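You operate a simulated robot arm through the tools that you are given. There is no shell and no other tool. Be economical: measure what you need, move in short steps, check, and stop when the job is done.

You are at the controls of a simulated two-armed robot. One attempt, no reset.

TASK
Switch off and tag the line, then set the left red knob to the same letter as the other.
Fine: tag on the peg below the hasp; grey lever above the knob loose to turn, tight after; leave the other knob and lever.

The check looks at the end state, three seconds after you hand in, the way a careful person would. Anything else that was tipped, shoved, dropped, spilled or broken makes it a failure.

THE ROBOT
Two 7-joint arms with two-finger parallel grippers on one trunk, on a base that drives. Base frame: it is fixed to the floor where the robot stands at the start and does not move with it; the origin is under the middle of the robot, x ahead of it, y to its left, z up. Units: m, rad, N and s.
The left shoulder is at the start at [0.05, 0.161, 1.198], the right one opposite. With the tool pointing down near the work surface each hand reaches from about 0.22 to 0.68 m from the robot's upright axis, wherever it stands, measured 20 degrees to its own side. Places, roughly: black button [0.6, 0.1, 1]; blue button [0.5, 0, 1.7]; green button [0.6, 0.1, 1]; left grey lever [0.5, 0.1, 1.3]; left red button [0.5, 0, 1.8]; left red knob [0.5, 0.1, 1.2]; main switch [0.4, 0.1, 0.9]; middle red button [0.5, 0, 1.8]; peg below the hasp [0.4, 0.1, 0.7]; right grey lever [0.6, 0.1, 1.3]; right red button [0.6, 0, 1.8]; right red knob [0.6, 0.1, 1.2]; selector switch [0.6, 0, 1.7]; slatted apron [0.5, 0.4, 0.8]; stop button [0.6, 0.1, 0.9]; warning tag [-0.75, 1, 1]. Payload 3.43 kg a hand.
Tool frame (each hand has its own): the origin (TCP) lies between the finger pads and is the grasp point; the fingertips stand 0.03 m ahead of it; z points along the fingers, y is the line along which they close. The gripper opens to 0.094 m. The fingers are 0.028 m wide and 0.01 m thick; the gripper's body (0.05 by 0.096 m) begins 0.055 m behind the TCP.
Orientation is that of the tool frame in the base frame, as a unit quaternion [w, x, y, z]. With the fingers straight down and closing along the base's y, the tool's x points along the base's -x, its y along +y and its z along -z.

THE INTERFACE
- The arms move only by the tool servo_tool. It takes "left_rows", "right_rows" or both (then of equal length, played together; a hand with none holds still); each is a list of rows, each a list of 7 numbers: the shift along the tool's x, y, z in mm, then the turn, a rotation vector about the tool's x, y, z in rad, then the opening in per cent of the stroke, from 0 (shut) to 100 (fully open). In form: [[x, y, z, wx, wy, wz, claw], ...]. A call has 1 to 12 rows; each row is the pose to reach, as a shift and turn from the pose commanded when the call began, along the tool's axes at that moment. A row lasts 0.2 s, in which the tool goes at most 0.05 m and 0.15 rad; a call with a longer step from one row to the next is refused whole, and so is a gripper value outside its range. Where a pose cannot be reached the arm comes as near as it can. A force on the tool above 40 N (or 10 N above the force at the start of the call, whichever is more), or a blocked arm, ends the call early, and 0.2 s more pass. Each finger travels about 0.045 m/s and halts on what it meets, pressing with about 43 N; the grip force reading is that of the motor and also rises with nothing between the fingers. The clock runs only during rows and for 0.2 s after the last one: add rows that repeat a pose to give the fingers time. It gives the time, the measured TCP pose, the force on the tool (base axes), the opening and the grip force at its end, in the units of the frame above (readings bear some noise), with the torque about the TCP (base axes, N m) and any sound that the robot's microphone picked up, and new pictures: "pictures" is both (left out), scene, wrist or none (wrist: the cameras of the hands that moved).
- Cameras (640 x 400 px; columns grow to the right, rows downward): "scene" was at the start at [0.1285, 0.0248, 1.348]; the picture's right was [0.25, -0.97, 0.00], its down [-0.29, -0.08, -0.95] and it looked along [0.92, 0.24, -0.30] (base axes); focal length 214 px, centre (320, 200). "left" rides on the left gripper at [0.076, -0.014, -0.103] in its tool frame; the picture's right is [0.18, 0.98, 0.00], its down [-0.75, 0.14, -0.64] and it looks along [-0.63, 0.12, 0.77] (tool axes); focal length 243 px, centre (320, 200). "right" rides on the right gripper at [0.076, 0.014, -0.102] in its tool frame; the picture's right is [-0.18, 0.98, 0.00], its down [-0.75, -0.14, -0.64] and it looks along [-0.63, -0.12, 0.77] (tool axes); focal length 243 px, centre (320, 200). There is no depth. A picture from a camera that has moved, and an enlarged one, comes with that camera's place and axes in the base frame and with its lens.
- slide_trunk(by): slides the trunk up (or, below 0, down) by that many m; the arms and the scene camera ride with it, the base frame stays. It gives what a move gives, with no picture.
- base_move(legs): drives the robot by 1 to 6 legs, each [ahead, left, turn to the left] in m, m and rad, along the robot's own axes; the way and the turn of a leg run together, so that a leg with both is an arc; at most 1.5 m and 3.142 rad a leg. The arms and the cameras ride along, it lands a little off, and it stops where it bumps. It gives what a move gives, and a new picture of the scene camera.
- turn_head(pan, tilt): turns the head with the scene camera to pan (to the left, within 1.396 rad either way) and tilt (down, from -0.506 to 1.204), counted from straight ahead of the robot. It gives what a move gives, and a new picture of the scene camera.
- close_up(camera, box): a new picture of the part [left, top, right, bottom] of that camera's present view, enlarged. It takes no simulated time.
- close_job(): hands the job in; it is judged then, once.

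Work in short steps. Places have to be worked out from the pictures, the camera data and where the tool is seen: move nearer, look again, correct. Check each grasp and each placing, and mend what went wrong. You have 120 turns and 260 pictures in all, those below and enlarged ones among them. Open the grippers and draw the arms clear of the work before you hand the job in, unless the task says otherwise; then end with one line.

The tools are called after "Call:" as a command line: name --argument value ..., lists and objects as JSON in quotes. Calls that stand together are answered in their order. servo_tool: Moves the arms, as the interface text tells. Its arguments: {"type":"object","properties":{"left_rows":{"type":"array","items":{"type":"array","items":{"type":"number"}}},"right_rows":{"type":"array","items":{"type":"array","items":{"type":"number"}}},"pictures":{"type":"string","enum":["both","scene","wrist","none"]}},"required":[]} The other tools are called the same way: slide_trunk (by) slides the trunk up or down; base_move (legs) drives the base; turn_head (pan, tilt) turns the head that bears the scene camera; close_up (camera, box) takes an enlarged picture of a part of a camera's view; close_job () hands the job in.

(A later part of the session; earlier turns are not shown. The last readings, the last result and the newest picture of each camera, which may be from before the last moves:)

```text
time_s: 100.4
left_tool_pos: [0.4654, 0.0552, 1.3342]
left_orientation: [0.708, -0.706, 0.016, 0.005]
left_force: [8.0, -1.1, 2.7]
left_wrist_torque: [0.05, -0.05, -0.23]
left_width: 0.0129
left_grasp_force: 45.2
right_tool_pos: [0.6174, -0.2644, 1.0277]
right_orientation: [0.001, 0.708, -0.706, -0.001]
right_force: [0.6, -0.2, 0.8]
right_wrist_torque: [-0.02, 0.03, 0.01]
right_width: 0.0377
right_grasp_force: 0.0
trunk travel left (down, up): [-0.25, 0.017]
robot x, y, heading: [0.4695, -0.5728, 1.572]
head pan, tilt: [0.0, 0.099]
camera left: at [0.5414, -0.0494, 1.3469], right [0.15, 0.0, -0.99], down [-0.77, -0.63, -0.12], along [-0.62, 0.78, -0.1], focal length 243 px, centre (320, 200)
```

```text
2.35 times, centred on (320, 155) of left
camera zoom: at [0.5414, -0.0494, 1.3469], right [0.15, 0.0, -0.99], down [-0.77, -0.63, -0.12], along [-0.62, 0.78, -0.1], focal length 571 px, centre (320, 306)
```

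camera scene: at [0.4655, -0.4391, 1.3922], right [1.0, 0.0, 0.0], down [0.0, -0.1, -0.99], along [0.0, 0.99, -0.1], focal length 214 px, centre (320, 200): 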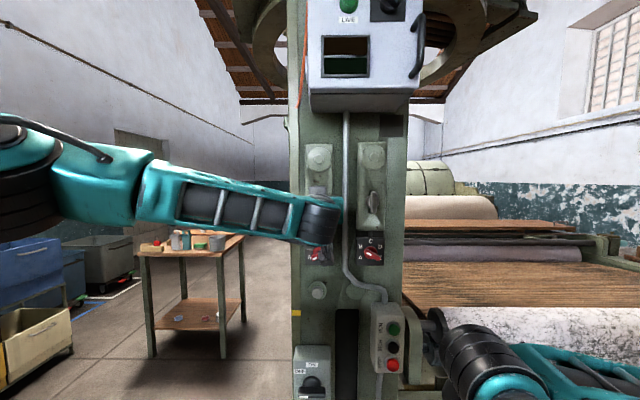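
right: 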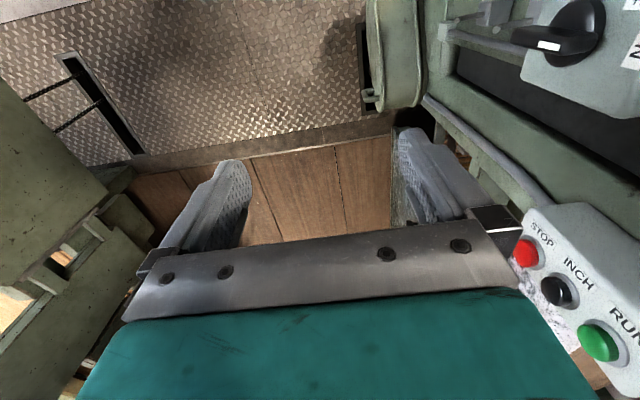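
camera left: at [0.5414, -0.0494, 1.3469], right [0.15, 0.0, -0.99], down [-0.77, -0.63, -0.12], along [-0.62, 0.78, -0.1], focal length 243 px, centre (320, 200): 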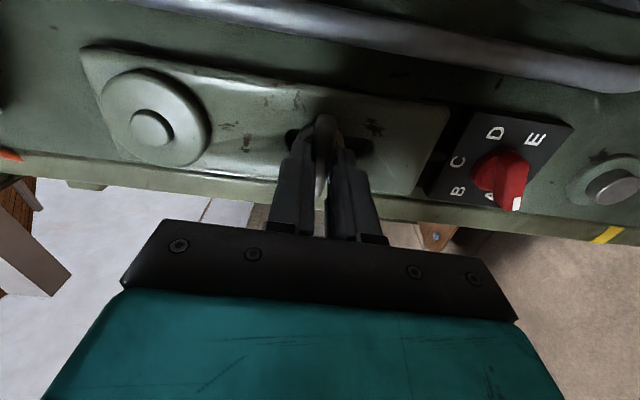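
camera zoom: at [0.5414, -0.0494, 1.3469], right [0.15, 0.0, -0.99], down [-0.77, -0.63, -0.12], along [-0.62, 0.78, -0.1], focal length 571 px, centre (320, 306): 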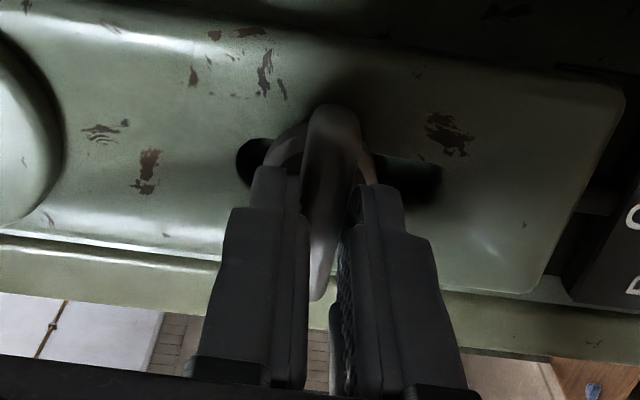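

Lever now at 90°. Release and see where it rests.

Call:
servo_tool --left_rows '[[0, 0, 0, 0, 0, 0, 25], [0, 0, 0, 0, 0, 0, 45], [0, 0, -20, 0, 0, 0, 50], [0, 0, -60, 0, 0, 0, 50], [0, 0, -100, 0, 0, 0, 50], [0, 50, -130, 0, 0, 0, 50], [0, 100, -140, 0, 0, 0, 50]]'

Call:
close_up --camera "scene" --box '[290, 130, 400, 270]'

Call:
close_up --camera "left" --box '[160, 40, 460, 240]'

```text
refused: row 6 steps farther than a row can; nothing moved
```

```text
2.86 times, centred on (345, 200) of scene
camera zoom: at [0.4664, -0.4396, 1.3924], right [1.0, 0.0, 0.0], down [0.0, -0.1, -1.0], along [0.0, 1.0, -0.1], focal length 613 px, centre (249, 200)
```

zoom: 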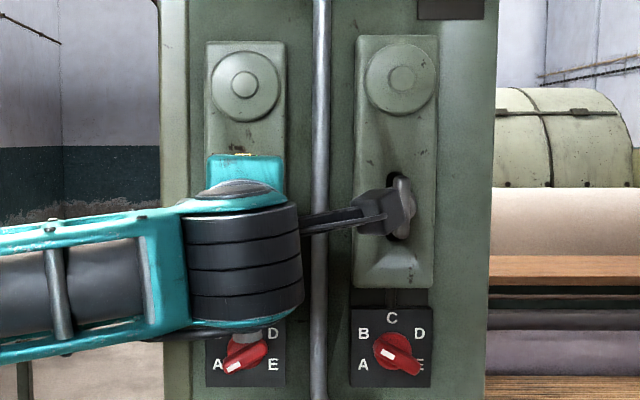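

```text
2.00 times, centred on (310, 140) of left
camera zoom: at [0.5414, -0.0494, 1.3469], right [0.15, 0.0, -0.99], down [-0.77, -0.63, -0.12], along [-0.62, 0.78, -0.1], focal length 485 px, centre (340, 320)
```

zoom: 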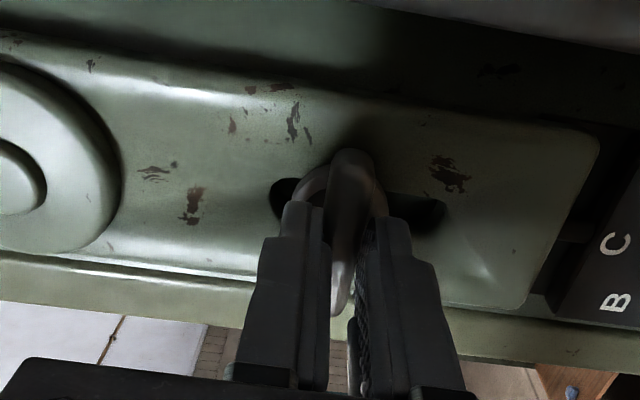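

Call:
servo_tool --left_rows '[[0, 0, 0, 0, 0, 0, 25], [0, 0, 0, 0, 0, 0, 45], [0, 0, -20, 0, 0, 0, 50], [0, 0, -60, 0, 0, 0, 50], [0, 0, -100, 0, 0, 0, 50], [0, 35, -120, 0, 0, 0, 50], [0, 70, -130, 0, 0, 0, 50], [0, 105, -130, 0, 0, 0, 50], [0, 140, -130, 0, 0, 0, 50]]'

Call:
close_up --camera "scene" --box '[290, 130, 400, 270]'

Call:
close_up --camera "left" --box '[160, 40, 460, 240]'

```text
time_s: 102.4
left_tool_pos: [0.4592, -0.073, 1.1927]
left_orientation: [0.707, -0.707, 0.015, 0.007]
left_force: [-0.2, -0.3, -0.9]
left_wrist_torque: [0.01, -0.01, 0.01]
left_width: 0.0469
left_grasp_force: 0.0
right_tool_pos: [0.6184, -0.2633, 1.0292]
right_orientation: [0.0, 0.707, -0.707, -0.001]
right_force: [0.3, 0.6, -0.2]
right_wrist_torque: [0.0, 0.02, -0.02]
right_width: 0.0379
right_grasp_force: 0.0
trunk travel left (down, up): [-0.25, 0.017]
robot x, y, heading: [0.4694, -0.5732, 1.571]
head pan, tilt: [0.0, 0.099]
camera scene: at [0.4653, -0.4391, 1.3923], right [1.0, 0.0, 0.0], down [0.0, -0.1, -0.99], along [0.0, 0.99, -0.1], focal length 214 px, centre (320, 200)
camera left: at [0.5347, -0.1777, 1.2055], right [0.15, 0.0, -0.99], down [-0.77, -0.63, -0.12], along [-0.62, 0.77, -0.1], focal length 243 px, centre (320, 200)
```

scene: 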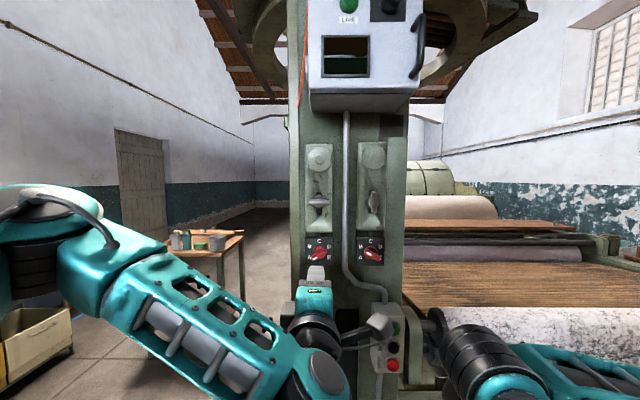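
left: 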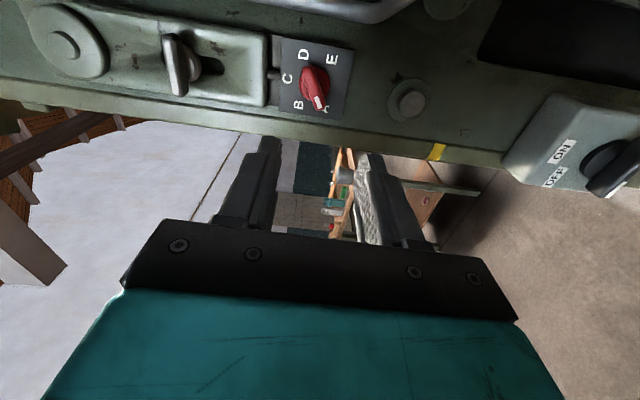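

```text
2.86 times, centred on (345, 200) of scene
camera zoom: at [0.4653, -0.4391, 1.3923], right [1.0, 0.0, 0.0], down [0.0, -0.1, -0.99], along [0.0, 0.99, -0.1], focal length 613 px, centre (249, 200)
```

zoom: 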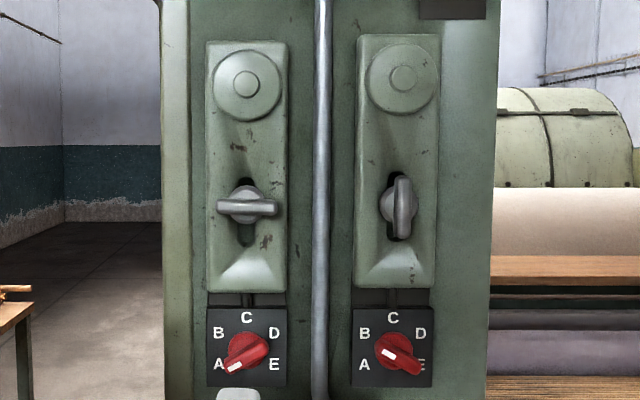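

```text
2.00 times, centred on (310, 140) of left
camera zoom: at [0.5347, -0.1777, 1.2055], right [0.15, 0.0, -0.99], down [-0.77, -0.63, -0.12], along [-0.62, 0.77, -0.1], focal length 485 px, centre (340, 320)
```

zoom: 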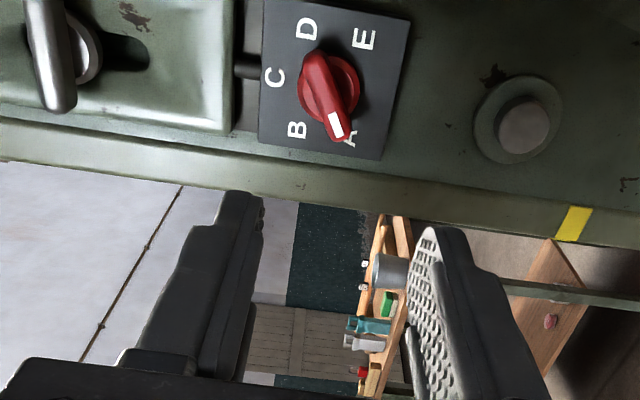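

Lever stays horizontal (loose, presumably). Now align the fingers with the left knob (bar at 30°): rotate −0.52 and approach.

Call:
servo_tool --left_rows '[[5, -6, 0, 0, 0, -0.13, 50], [5, -6, 15, 0, 0, -0.26, 50], [5, -6, 30, 0, 0, -0.39, 50], [5, -6, 50, 0, 0, -0.52, 50], [5, -6, 70, 0, 0, -0.52, 50]]'

Call:
close_up --camera "left" --box '[240, 60, 400, 220]'

Call:
close_up --camera "scene" --box '[300, 220, 345, 280]'

```text
time_s: 103.6
left_tool_pos: [0.4635, -0.002, 1.1979]
left_orientation: [-0.684, 0.687, 0.168, 0.176]
left_force: [-0.3, 0.8, -0.1]
left_wrist_torque: [-0.02, 0.0, 0.04]
left_width: 0.0469
left_grasp_force: 0.0
right_tool_pos: [0.6153, -0.2652, 1.0296]
right_orientation: [0.0, 0.707, -0.707, 0.0]
right_force: [-1.1, -0.6, 0.0]
right_wrist_torque: [0.03, -0.03, 0.01]
right_width: 0.0372
right_grasp_force: 0.0
trunk travel left (down, up): [-0.25, 0.017]
robot x, y, heading: [0.4686, -0.5704, 1.571]
head pan, tilt: [0.0, 0.099]
camera scene: at [0.465, -0.439, 1.3922], right [1.0, 0.0, 0.0], down [0.0, -0.1, -0.99], along [0.0, 0.99, -0.1], focal length 214 px, centre (320, 200)
camera left: at [0.5235, -0.1058, 1.2466], right [0.63, -0.01, -0.78], down [-0.61, -0.64, -0.48], along [-0.49, 0.77, -0.4], focal length 243 px, centre (320, 200)
```

scene: 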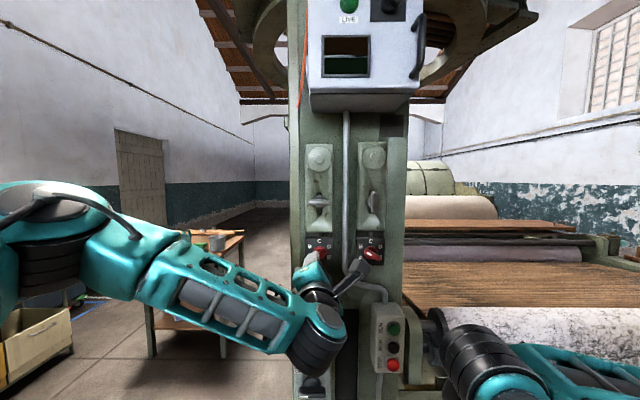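
left: 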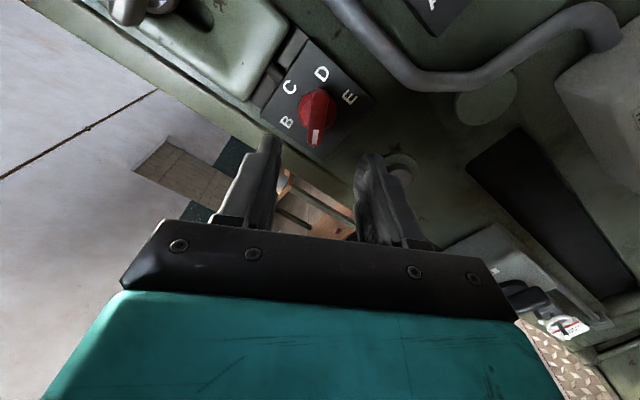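

```text
2.50 times, centred on (320, 140) of left
camera zoom: at [0.5235, -0.1058, 1.2466], right [0.63, -0.01, -0.78], down [-0.61, -0.64, -0.48], along [-0.49, 0.77, -0.4], focal length 606 px, centre (320, 350)
```

zoom: 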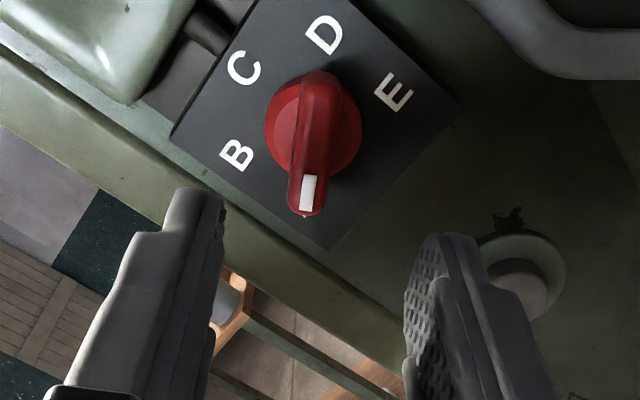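

```text
6.67 times, centred on (322, 250) of scene
camera zoom: at [0.465, -0.439, 1.3922], right [1.0, 0.0, 0.0], down [0.0, -0.1, -0.99], along [0.0, 0.99, -0.1], focal length 1430 px, centre (303, -133)
```

zoom: 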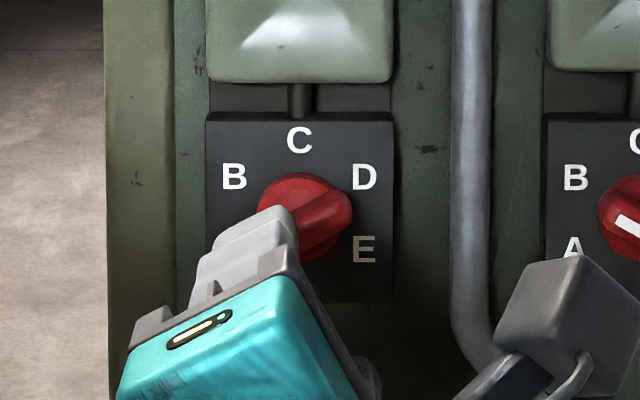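

Knob at ≈(0.467, 0.085, 1.204). Correct a few mm, advance 58 mm and close on its bar.

Call:
servo_tool --left_rows '[[5, -4, 15, 0, 0, 0, 50], [5, -4, 30, 0, 0, 0, 50], [5, -4, 45, 0, 0, 0, 50], [5, -4, 57, 0, 0, 0, 50], [5, -4, 57, 0, 0, 0, 30], [5, -4, 57, 0, 0, 0, 15], [5, -4, 57, 0, 0, 0, 5], [5, -4, 57, 0, 0, 0, 5], [5, -4, 57, 0, 0, 0, 5]]'

Call:
close_up --camera "left" --box '[240, 80, 400, 240]'

Call:
close_up --camera "scene" --box '[300, 220, 345, 280]'

```text
time_s: 105.6
left_tool_pos: [0.4671, 0.0537, 1.2011]
left_orientation: [-0.682, 0.69, 0.165, 0.176]
left_force: [4.0, -5.9, -17.2]
left_wrist_torque: [-0.24, -0.05, -0.58]
left_width: 0.0127
left_grasp_force: 44.7
right_tool_pos: [0.6165, -0.2628, 1.0291]
right_orientation: [-0.001, -0.707, 0.708, 0.0]
right_force: [-0.5, 0.7, 0.3]
right_wrist_torque: [0.01, 0.01, 0.01]
right_width: 0.0378
right_grasp_force: 0.1
trunk travel left (down, up): [-0.25, 0.017]
robot x, y, heading: [0.4678, -0.5742, 1.57]
head pan, tilt: [0.0, 0.099]
camera scene: at [0.4656, -0.438, 1.3919], right [1.0, 0.0, 0.0], down [0.0, -0.1, -0.99], along [0.0, 0.99, -0.1], focal length 214 px, centre (320, 200)
camera left: at [0.5263, -0.0499, 1.251], right [0.62, -0.02, -0.78], down [-0.61, -0.64, -0.47], along [-0.49, 0.77, -0.41], focal length 243 px, centre (320, 200)
```

scene: 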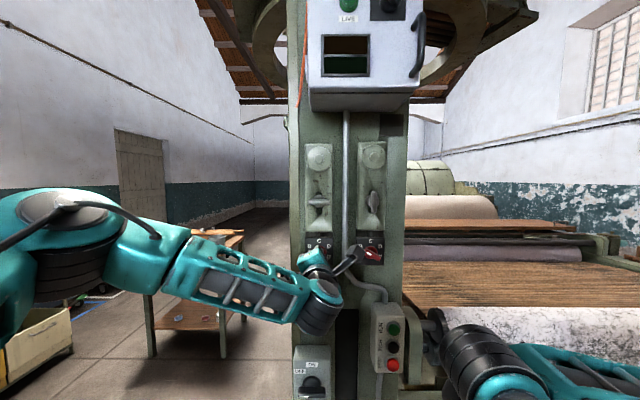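
left: 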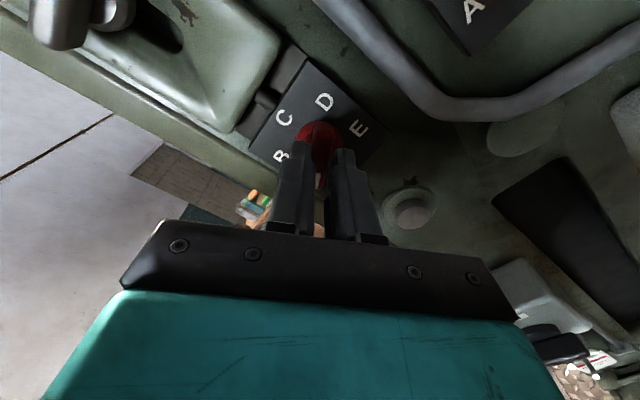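

```text
2.50 times, centred on (320, 160) of left
camera zoom: at [0.5263, -0.0499, 1.251], right [0.62, -0.02, -0.78], down [-0.61, -0.64, -0.47], along [-0.49, 0.77, -0.41], focal length 606 px, centre (320, 300)
```

zoom: 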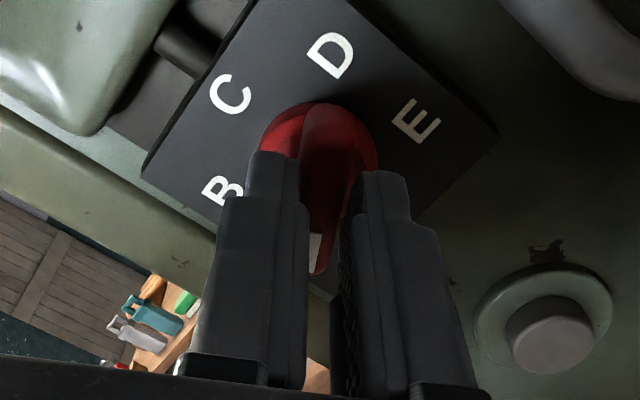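

```text
6.67 times, centred on (322, 250) of scene
camera zoom: at [0.4656, -0.438, 1.3919], right [1.0, 0.0, 0.0], down [0.0, -0.1, -0.99], along [0.0, 0.99, -0.1], focal length 1430 px, centre (303, -133)
```

zoom: 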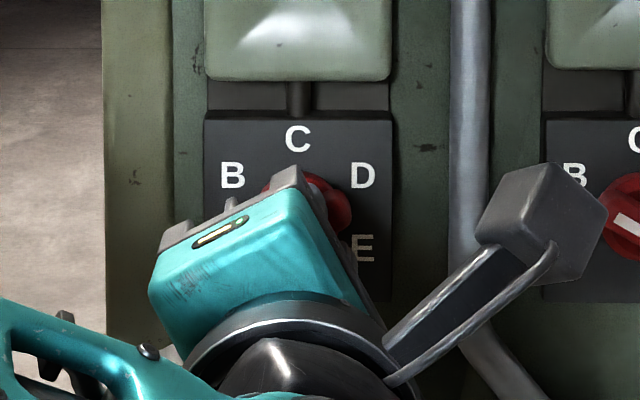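

Gripped (12.7 mm). Relax the small offset and turn clockwise, first 0.4 rad.

Call:
servo_tool --left_rows '[[-1, 2, -1, 0, 0, 0, 0], [-1, 2, -1, 0, 0, 0.1, 0], [-1, 2, -1, 0, 0, 0.2, 0], [-1, 2, -1, 0, 0, 0.3, 0], [-1, 2, -1, 0, 0, 0.4, 0]]' --pictures "wrist"

Call:
close_up --camera "left" --box '[240, 80, 400, 240]'

```text
time_s: 106.8
left_tool_pos: [0.4676, 0.0547, 1.201]
left_orientation: [-0.704, 0.708, 0.027, 0.035]
left_force: [3.5, -0.1, -16.8]
left_wrist_torque: [-0.54, -0.05, 0.58]
left_width: 0.0127
left_grasp_force: 45.1
right_tool_pos: [0.6167, -0.263, 1.0282]
right_orientation: [-0.001, -0.707, 0.707, 0.0]
right_force: [0.9, 0.3, -0.5]
right_wrist_torque: [-0.01, -0.02, 0.03]
right_width: 0.0376
right_grasp_force: 0.1
trunk travel left (down, up): [-0.25, 0.017]
robot x, y, heading: [0.4705, -0.5705, 1.575]
head pan, tilt: [0.0, 0.099]
camera left: at [0.5413, -0.0501, 1.2219], right [0.27, -0.01, -0.96], down [-0.75, -0.63, -0.2], along [-0.61, 0.77, -0.18], focal length 243 px, centre (320, 200)
```

left: 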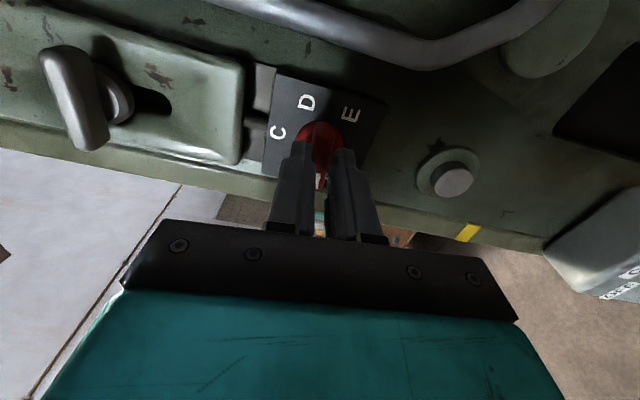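

```text
2.50 times, centred on (320, 160) of left
camera zoom: at [0.5413, -0.0501, 1.2219], right [0.27, -0.01, -0.96], down [-0.75, -0.63, -0.2], along [-0.61, 0.77, -0.18], focal length 606 px, centre (320, 300)
```

zoom: 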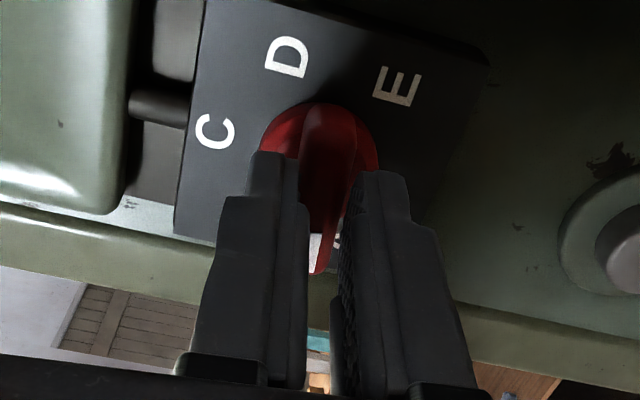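

The knob turns. Continue to a total of 60°.

Call:
servo_tool --left_rows '[[0, 2, 0, 0, 0, 0.1, 0], [0, 2, 0, 0, 0, 0.22, 0], [0, 2, 0, 0, 0, 0.34, 0], [0, 2, 0, 0, 0, 0.46, 0], [0, 2, 0, 0, 0, 0.57, 0], [0, 2, 0, 0, 0, 0.65, 0], [0, 2, 0, 0, 0, 0.65, 0]]' --pictures "wrist"

Call:
close_up --camera "left" --box '[240, 80, 400, 240]'

Call:
close_up --camera "scene" --box '[300, 180, 385, 280]'

```text
time_s: 108.4
left_tool_pos: [0.4677, 0.0535, 1.1973]
left_orientation: [-0.678, 0.681, -0.2, -0.192]
left_force: [0.1, 6.0, -17.2]
left_wrist_torque: [0.22, 0.0, 1.12]
left_width: 0.0127
left_grasp_force: 44.7
right_tool_pos: [0.6171, -0.2626, 1.0286]
right_orientation: [0.001, 0.707, -0.707, 0.001]
right_force: [0.2, 0.0, -0.8]
right_wrist_torque: [0.0, 0.03, -0.03]
right_width: 0.0375
right_grasp_force: 0.0
trunk travel left (down, up): [-0.25, 0.017]
robot x, y, heading: [0.4644, -0.5724, 1.572]
head pan, tilt: [0.0, 0.099]
camera left: at [0.5382, -0.0503, 1.1705], right [-0.37, 0.0, -0.93], down [-0.72, -0.63, 0.29], along [-0.59, 0.77, 0.23], focal length 243 px, centre (320, 200)
```

left: 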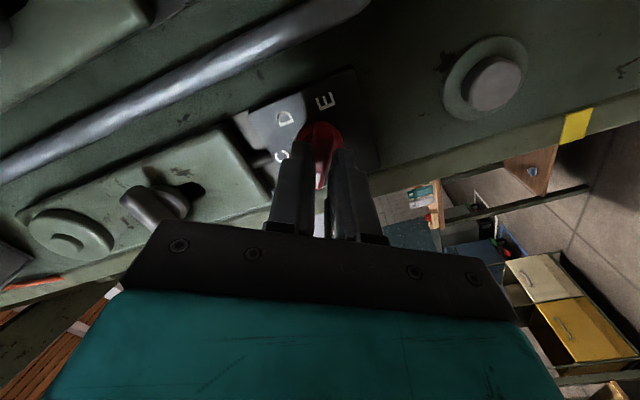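

```text
2.50 times, centred on (320, 160) of left
camera zoom: at [0.5382, -0.0503, 1.1705], right [-0.37, 0.0, -0.93], down [-0.72, -0.63, 0.29], along [-0.59, 0.77, 0.23], focal length 606 px, centre (320, 300)
```

zoom: 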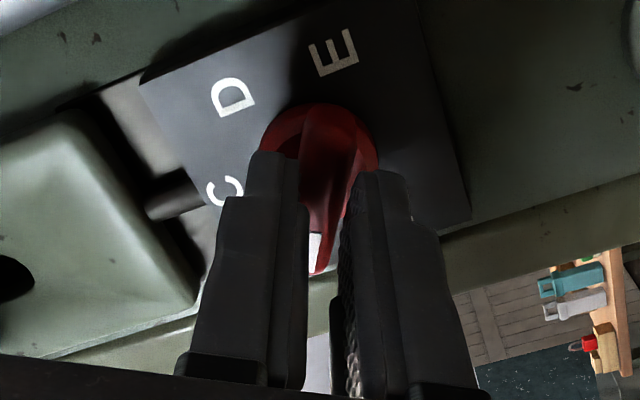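

```text
4.00 times, centred on (342, 230) of scene
camera zoom: at [0.465, -0.4364, 1.3919], right [1.0, 0.0, 0.0], down [0.0, -0.1, -0.99], along [0.0, 0.99, -0.1], focal length 858 px, centre (230, 80)
```

zoom: 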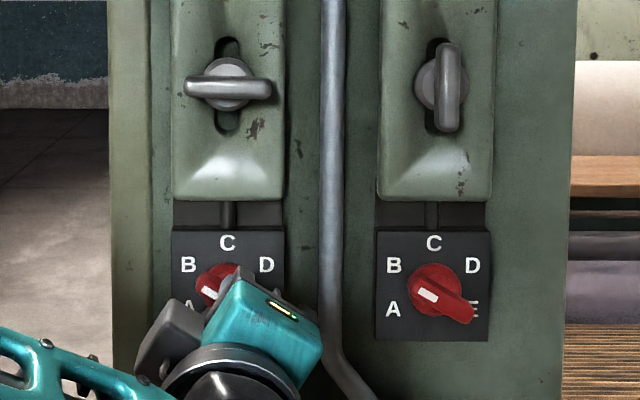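

60° reached; marker looks to be at B. Release and back off to check.

Call:
servo_tool --left_rows '[[0, 0, 0, 0, 0, 0, 25], [0, 0, 0, 0, 0, 0, 45], [0, 0, -20, 0, 0, 0, 50], [0, 0, -60, 0, 0, 0, 50], [0, 0, -100, 0, 0, 0.1, 50], [30, 20, -120, 0, 0, 0.2, 50], [60, 40, -130, 0, 0, 0.3, 50]]'

Call:
close_up --camera "scene" --box '[300, 180, 385, 280]'

```text
time_s: 110.0
left_tool_pos: [0.4987, -0.0819, 1.135]
left_orientation: [0.645, -0.641, 0.299, 0.291]
left_force: [-0.2, 1.0, 0.3]
left_wrist_torque: [0.0, 0.0, 0.01]
left_width: 0.0468
left_grasp_force: 0.1
right_tool_pos: [0.6165, -0.2642, 1.0286]
right_orientation: [0.001, -0.707, 0.707, 0.0]
right_force: [0.9, 0.3, 0.9]
right_wrist_torque: [0.02, 0.01, -0.02]
right_width: 0.0376
right_grasp_force: 0.1
trunk travel left (down, up): [-0.25, 0.017]
robot x, y, heading: [0.4676, -0.5726, 1.576]
head pan, tilt: [0.0, 0.099]
camera scene: at [0.4654, -0.4392, 1.3923], right [1.0, 0.0, 0.0], down [0.0, -0.1, -1.0], along [0.0, 1.0, -0.1], focal length 214 px, centre (320, 200)
camera left: at [0.5578, -0.1855, 1.087], right [-0.63, 0.01, -0.78], down [-0.61, -0.63, 0.48], along [-0.49, 0.77, 0.4], focal length 243 px, centre (320, 200)
```

scene: 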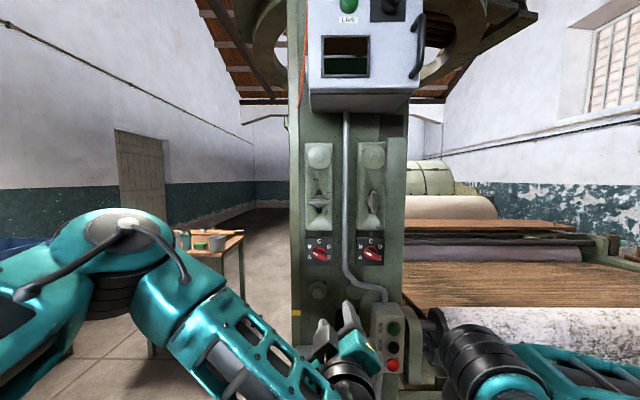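
left: 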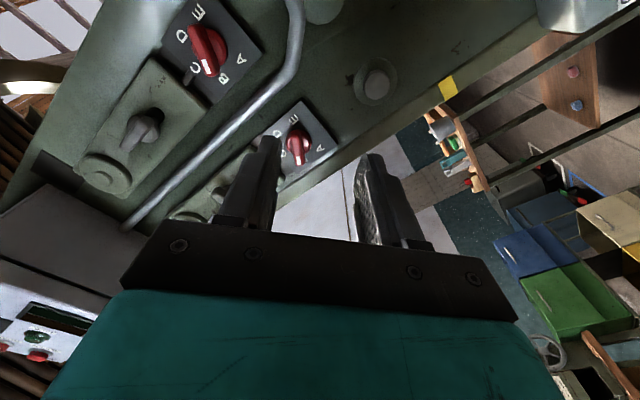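

```text
4.00 times, centred on (342, 230) of scene
camera zoom: at [0.4654, -0.4392, 1.3923], right [1.0, 0.0, 0.0], down [0.0, -0.1, -1.0], along [0.0, 1.0, -0.1], focal length 858 px, centre (230, 80)
```

zoom: 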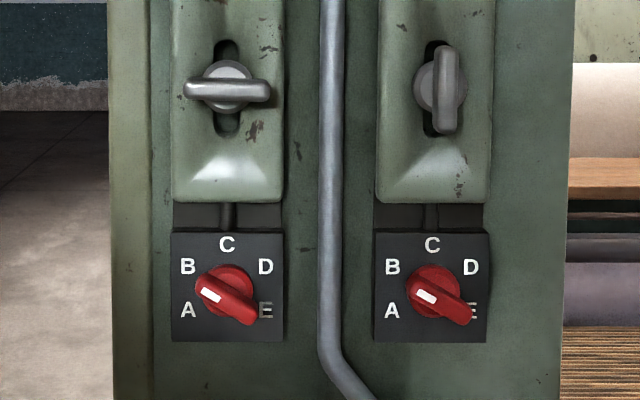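

Left knob is now at B, same as the right one. Now tighten: bring the hand back to the horizontal lever.

Call:
servo_tool --left_rows '[[-29, -17, 0, 0, 0, -0.14, 50], [-58, -35, 0, 0, 0, -0.28, 50], [-87, -52, 0, 0, 0, -0.42, 50], [-116, -69, 10, 0, 0, -0.56, 50], [-145, -87, 20, 0, 0, -0.7, 50], [-174, -104, 35, 0, 0, -0.84, 50], [-174, -104, 50, 0, 0, -0.86, 50]]' --pictures "wrist"

Call:
close_up --camera "left" --box '[240, 60, 400, 220]'

```text
time_s: 111.6
left_tool_pos: [0.4607, -0.0267, 1.3353]
left_orientation: [-0.706, 0.708, -0.004, 0.005]
left_force: [-0.2, -0.2, -0.4]
left_wrist_torque: [0.01, -0.02, 0.0]
left_width: 0.0472
left_grasp_force: 0.1
right_tool_pos: [0.6165, -0.2639, 1.0287]
right_orientation: [0.0, 0.707, -0.707, -0.001]
right_force: [0.0, -0.2, -0.1]
right_wrist_torque: [-0.01, -0.02, 0.0]
right_width: 0.0375
right_grasp_force: 0.0
trunk travel left (down, up): [-0.25, 0.017]
robot x, y, heading: [0.4675, -0.5747, 1.576]
head pan, tilt: [0.0, 0.099]
camera left: at [0.5362, -0.1321, 1.3504], right [0.19, 0.0, -0.98], down [-0.76, -0.63, -0.14], along [-0.62, 0.77, -0.12], focal length 243 px, centre (320, 200)
```

left: 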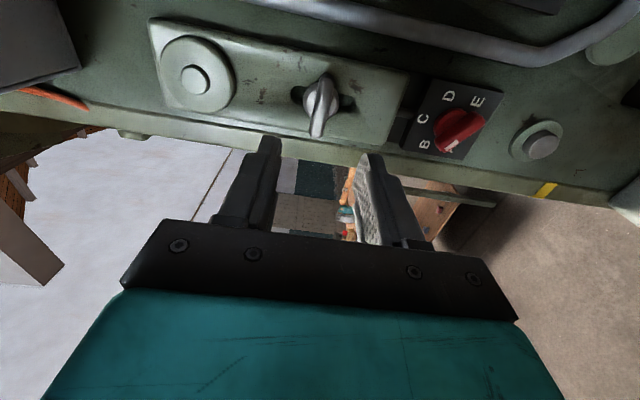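

```text
2.50 times, centred on (320, 140) of left
camera zoom: at [0.5362, -0.1321, 1.3504], right [0.19, 0.0, -0.98], down [-0.76, -0.63, -0.14], along [-0.62, 0.77, -0.12], focal length 606 px, centre (320, 350)
```

zoom: 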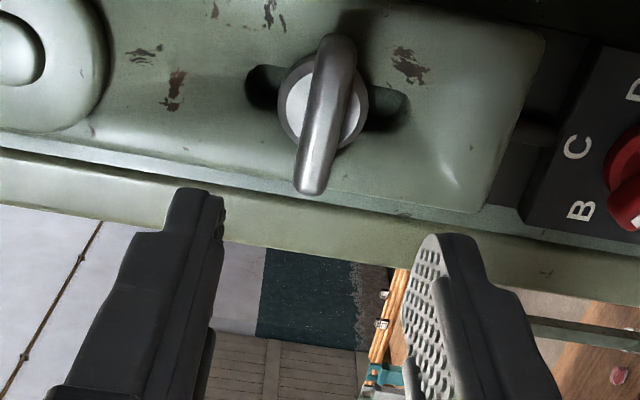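

Call:
servo_tool --left_rows '[[4, 1, 30, 0, 0, 0, 50], [4, 1, 55, 0, 0, 0, 50], [4, 1, 72, 0, 0, 0, 50], [4, 1, 82, 0, 0, 0, 50], [4, 1, 82, 0, 0, 0, 30], [4, 1, 82, 0, 0, 0, 15], [4, 1, 82, 0, 0, 0, 0], [4, 1, 82, 0, 0, 0, 0], [4, 1, 82, 0, 0, 0, 0]]' --pictures "none"

Call:
servo_tool --left_rows '[[0, 0, 0, 0, 0, 0.14, 0], [0, 0, 0, 0, 0, 0.28, 0], [0, 0, 0, 0, 0, 0.42, 0], [0, 0, 0, 0, 0, 0.56, 0], [0, 0, 0, 0, 0, 0.7, 0], [0, 0, 0, 0, 0, 0.84, 0], [0, 0, 0, 0, 0, 0.98, 0], [0, 0, 0, 0, 0, 1.12, 0], [0, 0, 0, 0, 0, 1.26, 0], [0, 0, 0, 0, 0, 1.4, 0], [0, 0, 0, 0, 0, 1.5, 0], [0, 0, 0, 0, 0, 1.57, 0]]' --pictures "wrist"

Call:
close_up --camera "left" --box '[240, 60, 400, 220]'

```text
time_s: 113.6
left_tool_pos: [0.4667, 0.0527, 1.3347]
left_orientation: [0.707, -0.707, 0.005, -0.004]
left_force: [0.1, 4.1, 5.6]
left_wrist_torque: [0.15, 0.02, -0.16]
left_width: 0.013
left_grasp_force: 45.7
right_tool_pos: [0.6158, -0.2644, 1.0296]
right_orientation: [0.0, -0.707, 0.707, 0.0]
right_force: [0.3, 0.2, -0.6]
right_wrist_torque: [-0.03, -0.02, -0.01]
right_width: 0.0379
right_grasp_force: 0.1
trunk travel left (down, up): [-0.25, 0.017]
robot x, y, heading: [0.4651, -0.5698, 1.573]
head pan, tilt: [0.0, 0.099]
```

```text
time_s: 116.2
left_tool_pos: [0.4646, 0.0525, 1.3322]
left_orientation: [0.502, -0.498, 0.505, 0.495]
left_force: [-13.1, -24.2, -21.6]
left_wrist_torque: [-0.63, 0.0, 0.35]
left_width: 0.0132
left_grasp_force: 45.2
right_tool_pos: [0.6152, -0.2663, 1.0292]
right_orientation: [-0.002, 0.708, -0.706, 0.0]
right_force: [0.2, 0.2, 1.2]
right_wrist_torque: [-0.02, 0.05, -0.01]
right_width: 0.0377
right_grasp_force: 0.0
trunk travel left (down, up): [-0.25, 0.017]
robot x, y, heading: [0.467, -0.5736, 1.574]
head pan, tilt: [0.0, 0.099]
camera left: at [0.4777, -0.0513, 1.2576], right [-0.98, 0.01, -0.18], down [-0.15, -0.64, 0.76], along [-0.11, 0.77, 0.63], focal length 243 px, centre (320, 200)
```

left: 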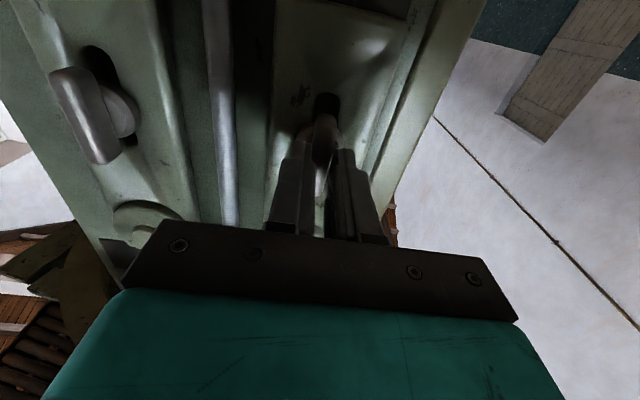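

```text
2.50 times, centred on (320, 140) of left
camera zoom: at [0.4777, -0.0513, 1.2576], right [-0.98, 0.01, -0.18], down [-0.15, -0.64, 0.76], along [-0.11, 0.77, 0.63], focal length 606 px, centre (320, 350)
```

zoom: 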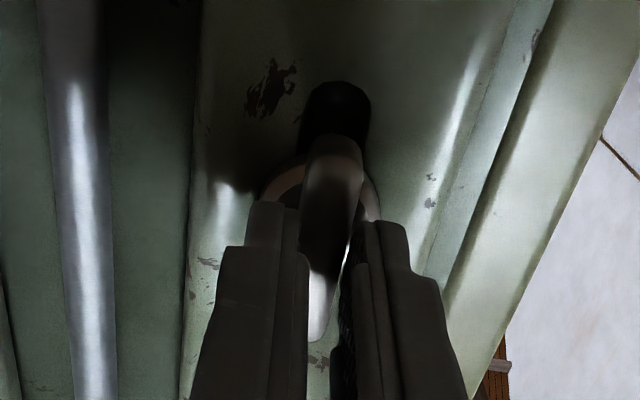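

Lever back to vertical, same reading as before. Release and back off, then inspect.

Call:
servo_tool --left_rows '[[0, 0, 0, 0, 0, 0, 25], [0, 0, 0, 0, 0, 0, 45], [0, 0, -20, 0, 0, 0, 50], [0, 0, -60, 0, 0, 0, 50], [0, 0, -100, 0, 0, 0, 50], [40, 0, -125, 0, 0, 0, 50], [85, 0, -135, 0, 0, 0, 50], [130, 20, -145, 0, 0, 0, 50], [175, 40, -150, 0, 0, 0, 50]]'

Call:
close_up --camera "scene" --box '[300, 180, 385, 280]'

Call:
close_up --camera "scene" --box '[308, 180, 338, 220]'

```text
refused: row 8 steps farther than a row can; nothing moved
```

```text
4.00 times, centred on (342, 230) of scene
camera zoom: at [0.4625, -0.4413, 1.3924], right [1.0, 0.0, 0.0], down [0.0, -0.1, -1.0], along [0.0, 1.0, -0.1], focal length 858 px, centre (230, 80)
```

zoom: 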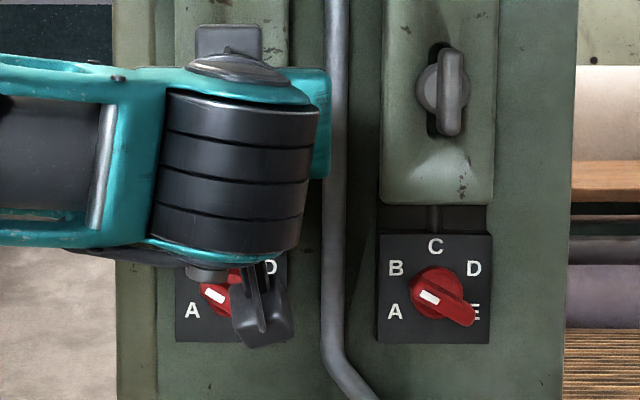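

```text
10.00 times, centred on (323, 200) of scene
camera zoom: at [0.4625, -0.4413, 1.3924], right [1.0, 0.0, 0.0], down [0.0, -0.1, -1.0], along [0.0, 1.0, -0.1], focal length 2145 px, centre (290, 200)
```

zoom: 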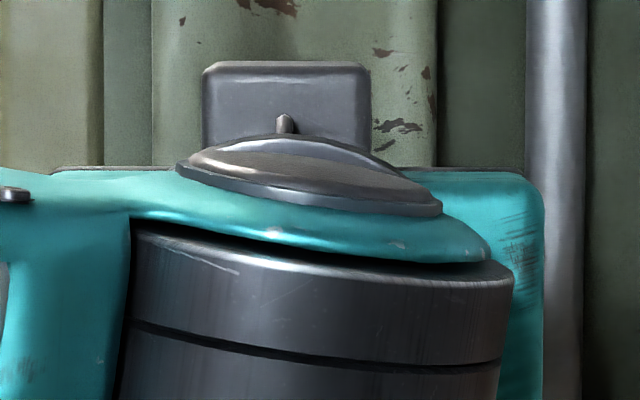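

Call:
servo_tool --left_rows '[[0, 0, 0, 0, 0, 0, 25], [0, 0, 0, 0, 0, 0, 45], [0, 0, -20, 0, 0, 0, 50], [0, 0, -60, 0, 0, 0, 50], [0, 0, -100, 0, 0, 0, 50], [35, 0, -125, 0, 0, 0, 50], [75, 5, -135, 0, 0, 0, 50], [115, 15, -145, 0, 0, 0, 50], [155, 30, -150, 0, 0, 0, 50]]'

Call:
close_up --camera "scene" --box '[300, 180, 385, 280]'

Call:
close_up --camera "scene" --box '[308, 180, 338, 220]'

```text
time_s: 118.2
left_tool_pos: [0.4366, -0.0975, 1.1765]
left_orientation: [0.504, -0.497, 0.504, 0.495]
left_force: [-0.7, -0.2, -0.9]
left_wrist_torque: [0.01, 0.0, -0.02]
left_width: 0.0468
left_grasp_force: 0.0
right_tool_pos: [0.6155, -0.2638, 1.0291]
right_orientation: [0.0, 0.707, -0.707, 0.0]
right_force: [0.4, -0.6, 0.2]
right_wrist_torque: [-0.01, 0.0, 0.0]
right_width: 0.0376
right_grasp_force: 0.0
trunk travel left (down, up): [-0.25, 0.017]
robot x, y, heading: [0.4662, -0.573, 1.576]
head pan, tilt: [0.0, 0.099]
camera scene: at [0.4652, -0.4393, 1.3923], right [1.0, 0.0, 0.0], down [0.0, -0.1, -1.0], along [0.0, 1.0, -0.1], focal length 214 px, centre (320, 200)
camera left: at [0.4502, -0.2011, 1.1002], right [-0.98, 0.01, -0.19], down [-0.15, -0.64, 0.75], along [-0.11, 0.77, 0.63], focal length 243 px, centre (320, 200)
```

scene: 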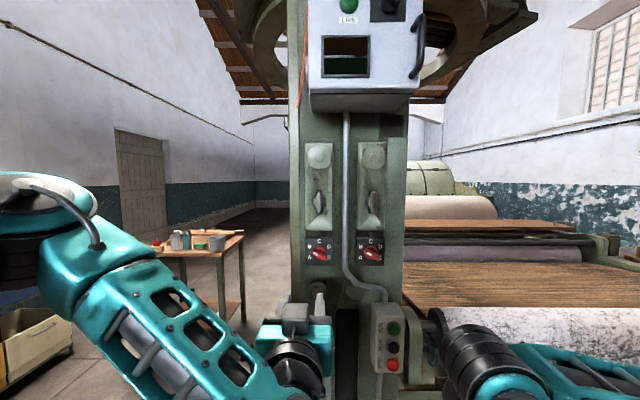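
left: 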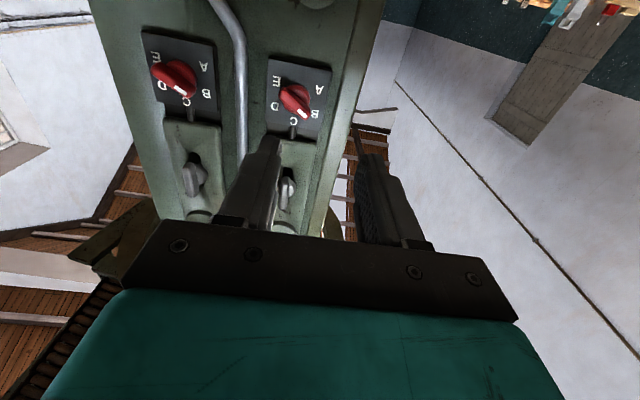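

```text
4.00 times, centred on (342, 230) of scene
camera zoom: at [0.4652, -0.4393, 1.3923], right [1.0, 0.0, 0.0], down [0.0, -0.1, -1.0], along [0.0, 1.0, -0.1], focal length 858 px, centre (230, 80)
```

zoom: 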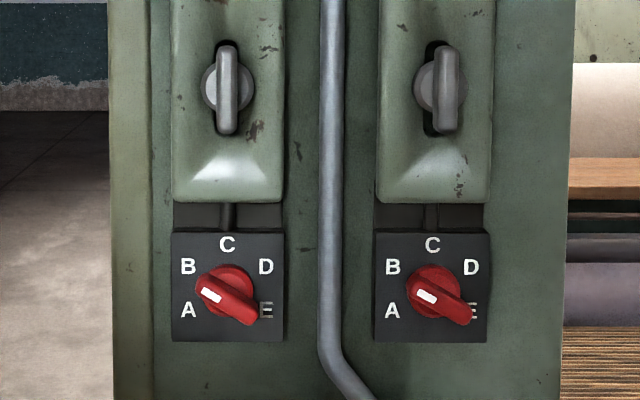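

```text
10.00 times, centred on (323, 200) of scene
camera zoom: at [0.4652, -0.4393, 1.3923], right [1.0, 0.0, 0.0], down [0.0, -0.1, -1.0], along [0.0, 1.0, -0.1], focal length 2145 px, centre (290, 200)
```

zoom: 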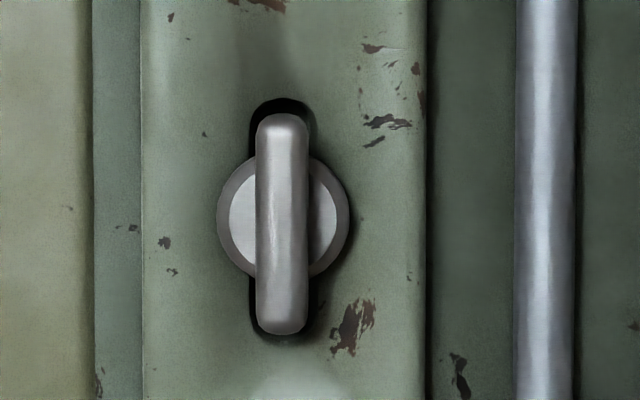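

Both plates, knobs and levers now match. I open the grippers, drive back a little and make a final check of switch and tag.

Call:
base_move --legs '[[-0.2, 0, 0]]'

Call:
servo_tool --left_rows '[[0, 40, -20, 0, 0, 0, 80], [0, 80, -30, 0, 0, 0, 100], [0, 120, -30, 0, 0, 0, 100], [0, 150, -30, 0, 0, 0, 100]]' --right_rows '[[0, 0, 0, 0, 0, 0, 60], [0, 0, 0, 0, 0, 0, 80], [0, 0, 0, 0, 0, 0, 100], [0, 0, 0, 0, 0, 0, 100]]' --pictures "none"

Call:
turn_head --pan 0.0 --tilt 0.45

Call:
close_up --camera "scene" --box '[280, 180, 380, 300]'

```text
time_s: 119.6
left_tool_pos: [0.438, -0.2488, 1.1762]
left_orientation: [0.504, -0.496, 0.506, 0.494]
left_force: [0.5, 0.1, -0.5]
left_wrist_torque: [0.01, -0.02, -0.02]
left_width: 0.047
left_grasp_force: 0.1
right_tool_pos: [0.6166, -0.4182, 1.0273]
right_orientation: [-0.002, -0.706, 0.708, -0.001]
right_force: [-0.8, -0.1, -1.6]
right_wrist_torque: [-0.08, 0.01, 0.02]
right_width: 0.0374
right_grasp_force: 0.1
trunk travel left (down, up): [-0.25, 0.017]
robot x, y, heading: [0.4665, -0.7283, 1.567]
head pan, tilt: [0.0, 0.099]
stopped in leg 1: the robot was blocked; the commanded pose is now the measured one
camera scene: at [0.4655, -0.5902, 1.3919], right [1.0, 0.0, 0.0], down [0.0, -0.1, -0.99], along [0.0, 0.99, -0.1], focal length 214 px, centre (320, 200)
```

scene: 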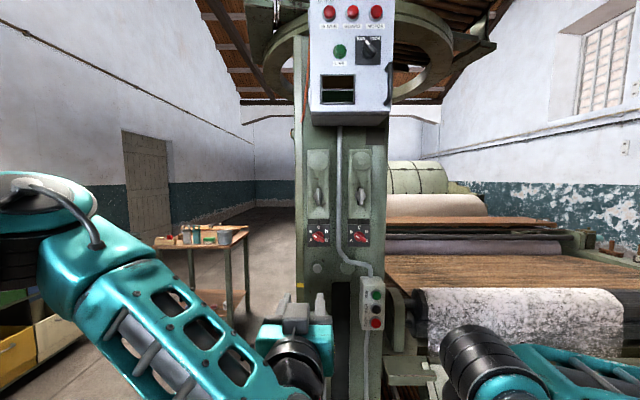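

```text
time_s: 120.6
left_tool_pos: [0.3377, -0.285, 1.1885]
left_orientation: [0.504, -0.496, 0.505, 0.495]
left_force: [0.2, 0.2, -0.8]
left_wrist_torque: [-0.04, -0.03, 0.0]
left_width: 0.094
left_grasp_force: 0.0
left hand out of reach, approached as far as the arm can: row 3, 4
right_tool_pos: [0.6186, -0.4188, 1.0285]
right_orientation: [-0.001, -0.706, 0.708, -0.001]
right_force: [-0.1, -0.4, 0.3]
right_wrist_torque: [0.0, 0.02, -0.01]
right_width: 0.0942
right_grasp_force: 0.1
trunk travel left (down, up): [-0.25, 0.017]
robot x, y, heading: [0.4656, -0.7295, 1.562]
head pan, tilt: [0.0, 0.099]
```

```text
time_s: 121.5
left_tool_pos: [0.3377, -0.2848, 1.1881]
left_orientation: [0.504, -0.497, 0.505, 0.495]
left_force: [-0.1, 0.6, 0.1]
left_wrist_torque: [0.0, 0.02, 0.01]
left_width: 0.0941
left_grasp_force: 0.1
right_tool_pos: [0.6169, -0.4187, 1.0292]
right_orientation: [-0.001, -0.706, 0.708, -0.001]
right_force: [1.2, 0.2, -0.1]
right_wrist_torque: [0.01, 0.01, -0.02]
right_width: 0.0941
right_grasp_force: 0.0
trunk travel left (down, up): [-0.25, 0.017]
robot x, y, heading: [0.4678, -0.7259, 1.57]
head pan, tilt: [0.0, 0.45]
camera scene: at [0.4655, -0.5928, 1.3597], right [1.0, 0.0, 0.0], down [0.0, -0.43, -0.9], along [0.0, 0.9, -0.43], focal length 214 px, centre (320, 200)
```

scene: 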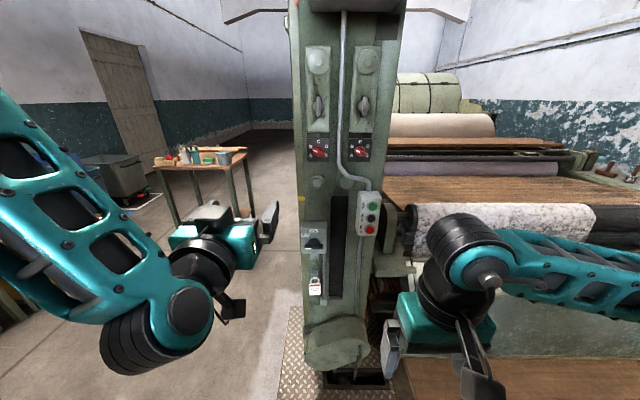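

```text
3.33 times, centred on (330, 240) of scene
camera zoom: at [0.4655, -0.5928, 1.3597], right [1.0, 0.0, 0.0], down [0.0, -0.43, -0.9], along [0.0, 0.9, -0.43], focal length 715 px, centre (287, 67)
```

zoom: 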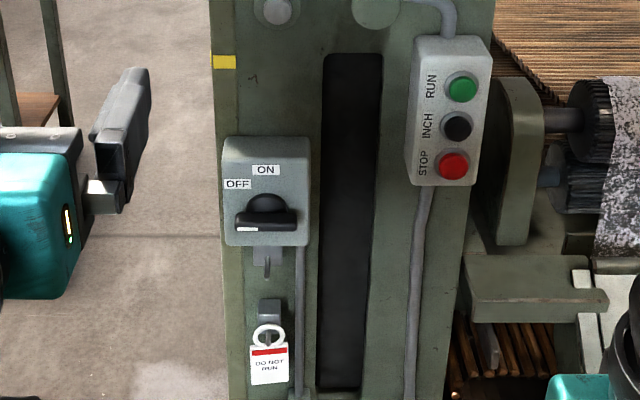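

Switch is OFF and tag hangs. The base bumped something behind; I ease forward 4 cm and take a glance to the side.

Call:
base_move --legs '[[0.04, 0, 0]]'

Call:
turn_head --pan -1.39 --tilt 0.6

Call:
turn_head --pan 1.39 --tilt 0.6

```text
time_s: 122.3
left_tool_pos: [0.3378, -0.242, 1.1879]
left_orientation: [0.502, -0.498, 0.505, 0.495]
left_force: [0.5, -0.1, 0.2]
left_wrist_torque: [-0.02, 0.03, -0.02]
left_width: 0.0938
left_grasp_force: 0.1
right_tool_pos: [0.6168, -0.3786, 1.0282]
right_orientation: [-0.002, -0.706, 0.708, -0.002]
right_force: [-0.2, 0.5, 0.2]
right_wrist_torque: [0.0, 0.03, 0.06]
right_width: 0.0941
right_grasp_force: 0.2
trunk travel left (down, up): [-0.25, 0.017]
robot x, y, heading: [0.4653, -0.6894, 1.57]
head pan, tilt: [0.0, 0.45]
camera scene: at [0.4657, -0.5517, 1.3595], right [1.0, 0.0, 0.0], down [0.0, -0.44, -0.9], along [0.0, 0.9, -0.44], focal length 214 px, centre (320, 200)
```

scene: 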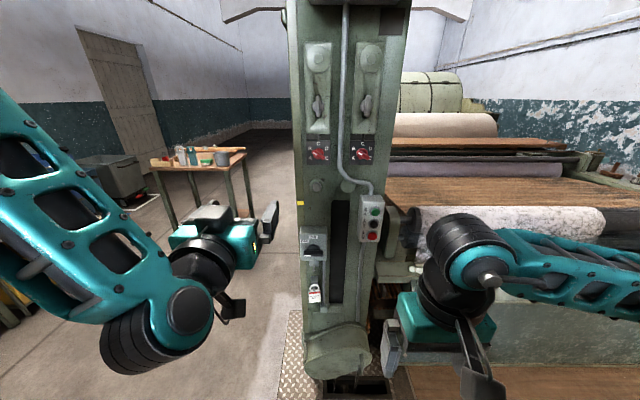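

```text
time_s: 123.9
left_tool_pos: [0.3368, -0.2447, 1.1874]
left_orientation: [0.503, -0.497, 0.505, 0.495]
left_force: [1.5, 0.4, 0.1]
left_wrist_torque: [-0.02, 0.0, -0.03]
left_width: 0.0941
left_grasp_force: 0.0
right_tool_pos: [0.6178, -0.38, 1.0282]
right_orientation: [0.0, -0.706, 0.708, -0.001]
right_force: [-0.5, -0.1, -0.7]
right_wrist_torque: [-0.03, 0.02, 0.05]
right_width: 0.094
right_grasp_force: 0.0
trunk travel left (down, up): [-0.25, 0.017]
robot x, y, heading: [0.4663, -0.6858, 1.564]
head pan, tilt: [-1.389, 0.6]
camera scene: at [0.5523, -0.6291, 1.3461], right [0.18, -0.98, 0.0], down [-0.56, -0.1, -0.83], along [0.81, 0.15, -0.56], focal length 214 px, centre (320, 200)
```

scene: 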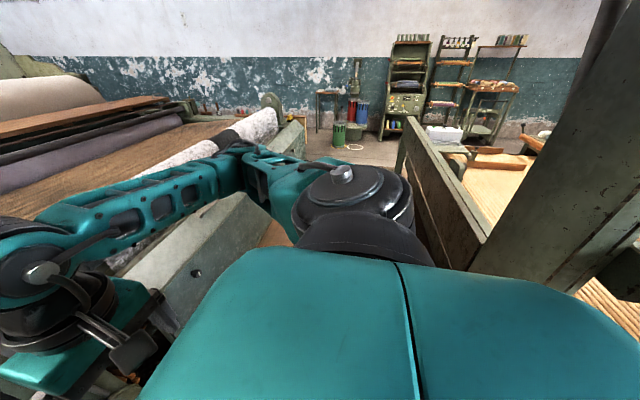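

```text
time_s: 126.3
left_tool_pos: [0.3373, -0.244, 1.1881]
left_orientation: [0.503, -0.497, 0.505, 0.495]
left_force: [-0.1, -0.2, -1.0]
left_wrist_torque: [0.03, 0.01, 0.0]
left_width: 0.094
left_grasp_force: 0.0
right_tool_pos: [0.6174, -0.3796, 1.0278]
right_orientation: [-0.001, -0.707, 0.708, -0.001]
right_force: [0.3, -0.1, 0.6]
right_wrist_torque: [0.0, 0.0, 0.06]
right_width: 0.0942
right_grasp_force: 0.1
trunk travel left (down, up): [-0.25, 0.017]
robot x, y, heading: [0.4628, -0.6891, 1.566]
head pan, tilt: [1.389, 0.6]
camera scene: at [0.3785, -0.6286, 1.3461], right [0.18, 0.98, 0.0], down [0.56, -0.1, -0.83], along [-0.81, 0.15, -0.56], focal length 214 px, centre (320, 200)
```

scene: 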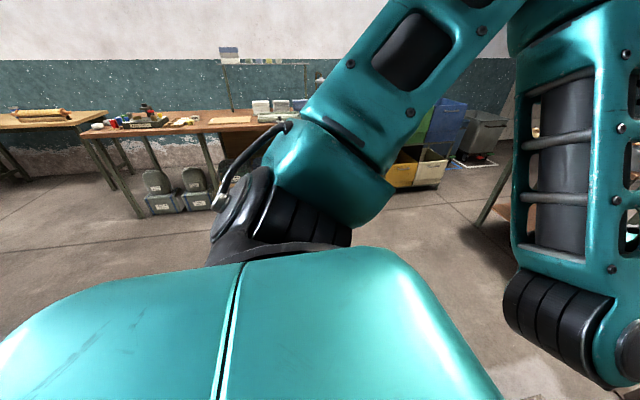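

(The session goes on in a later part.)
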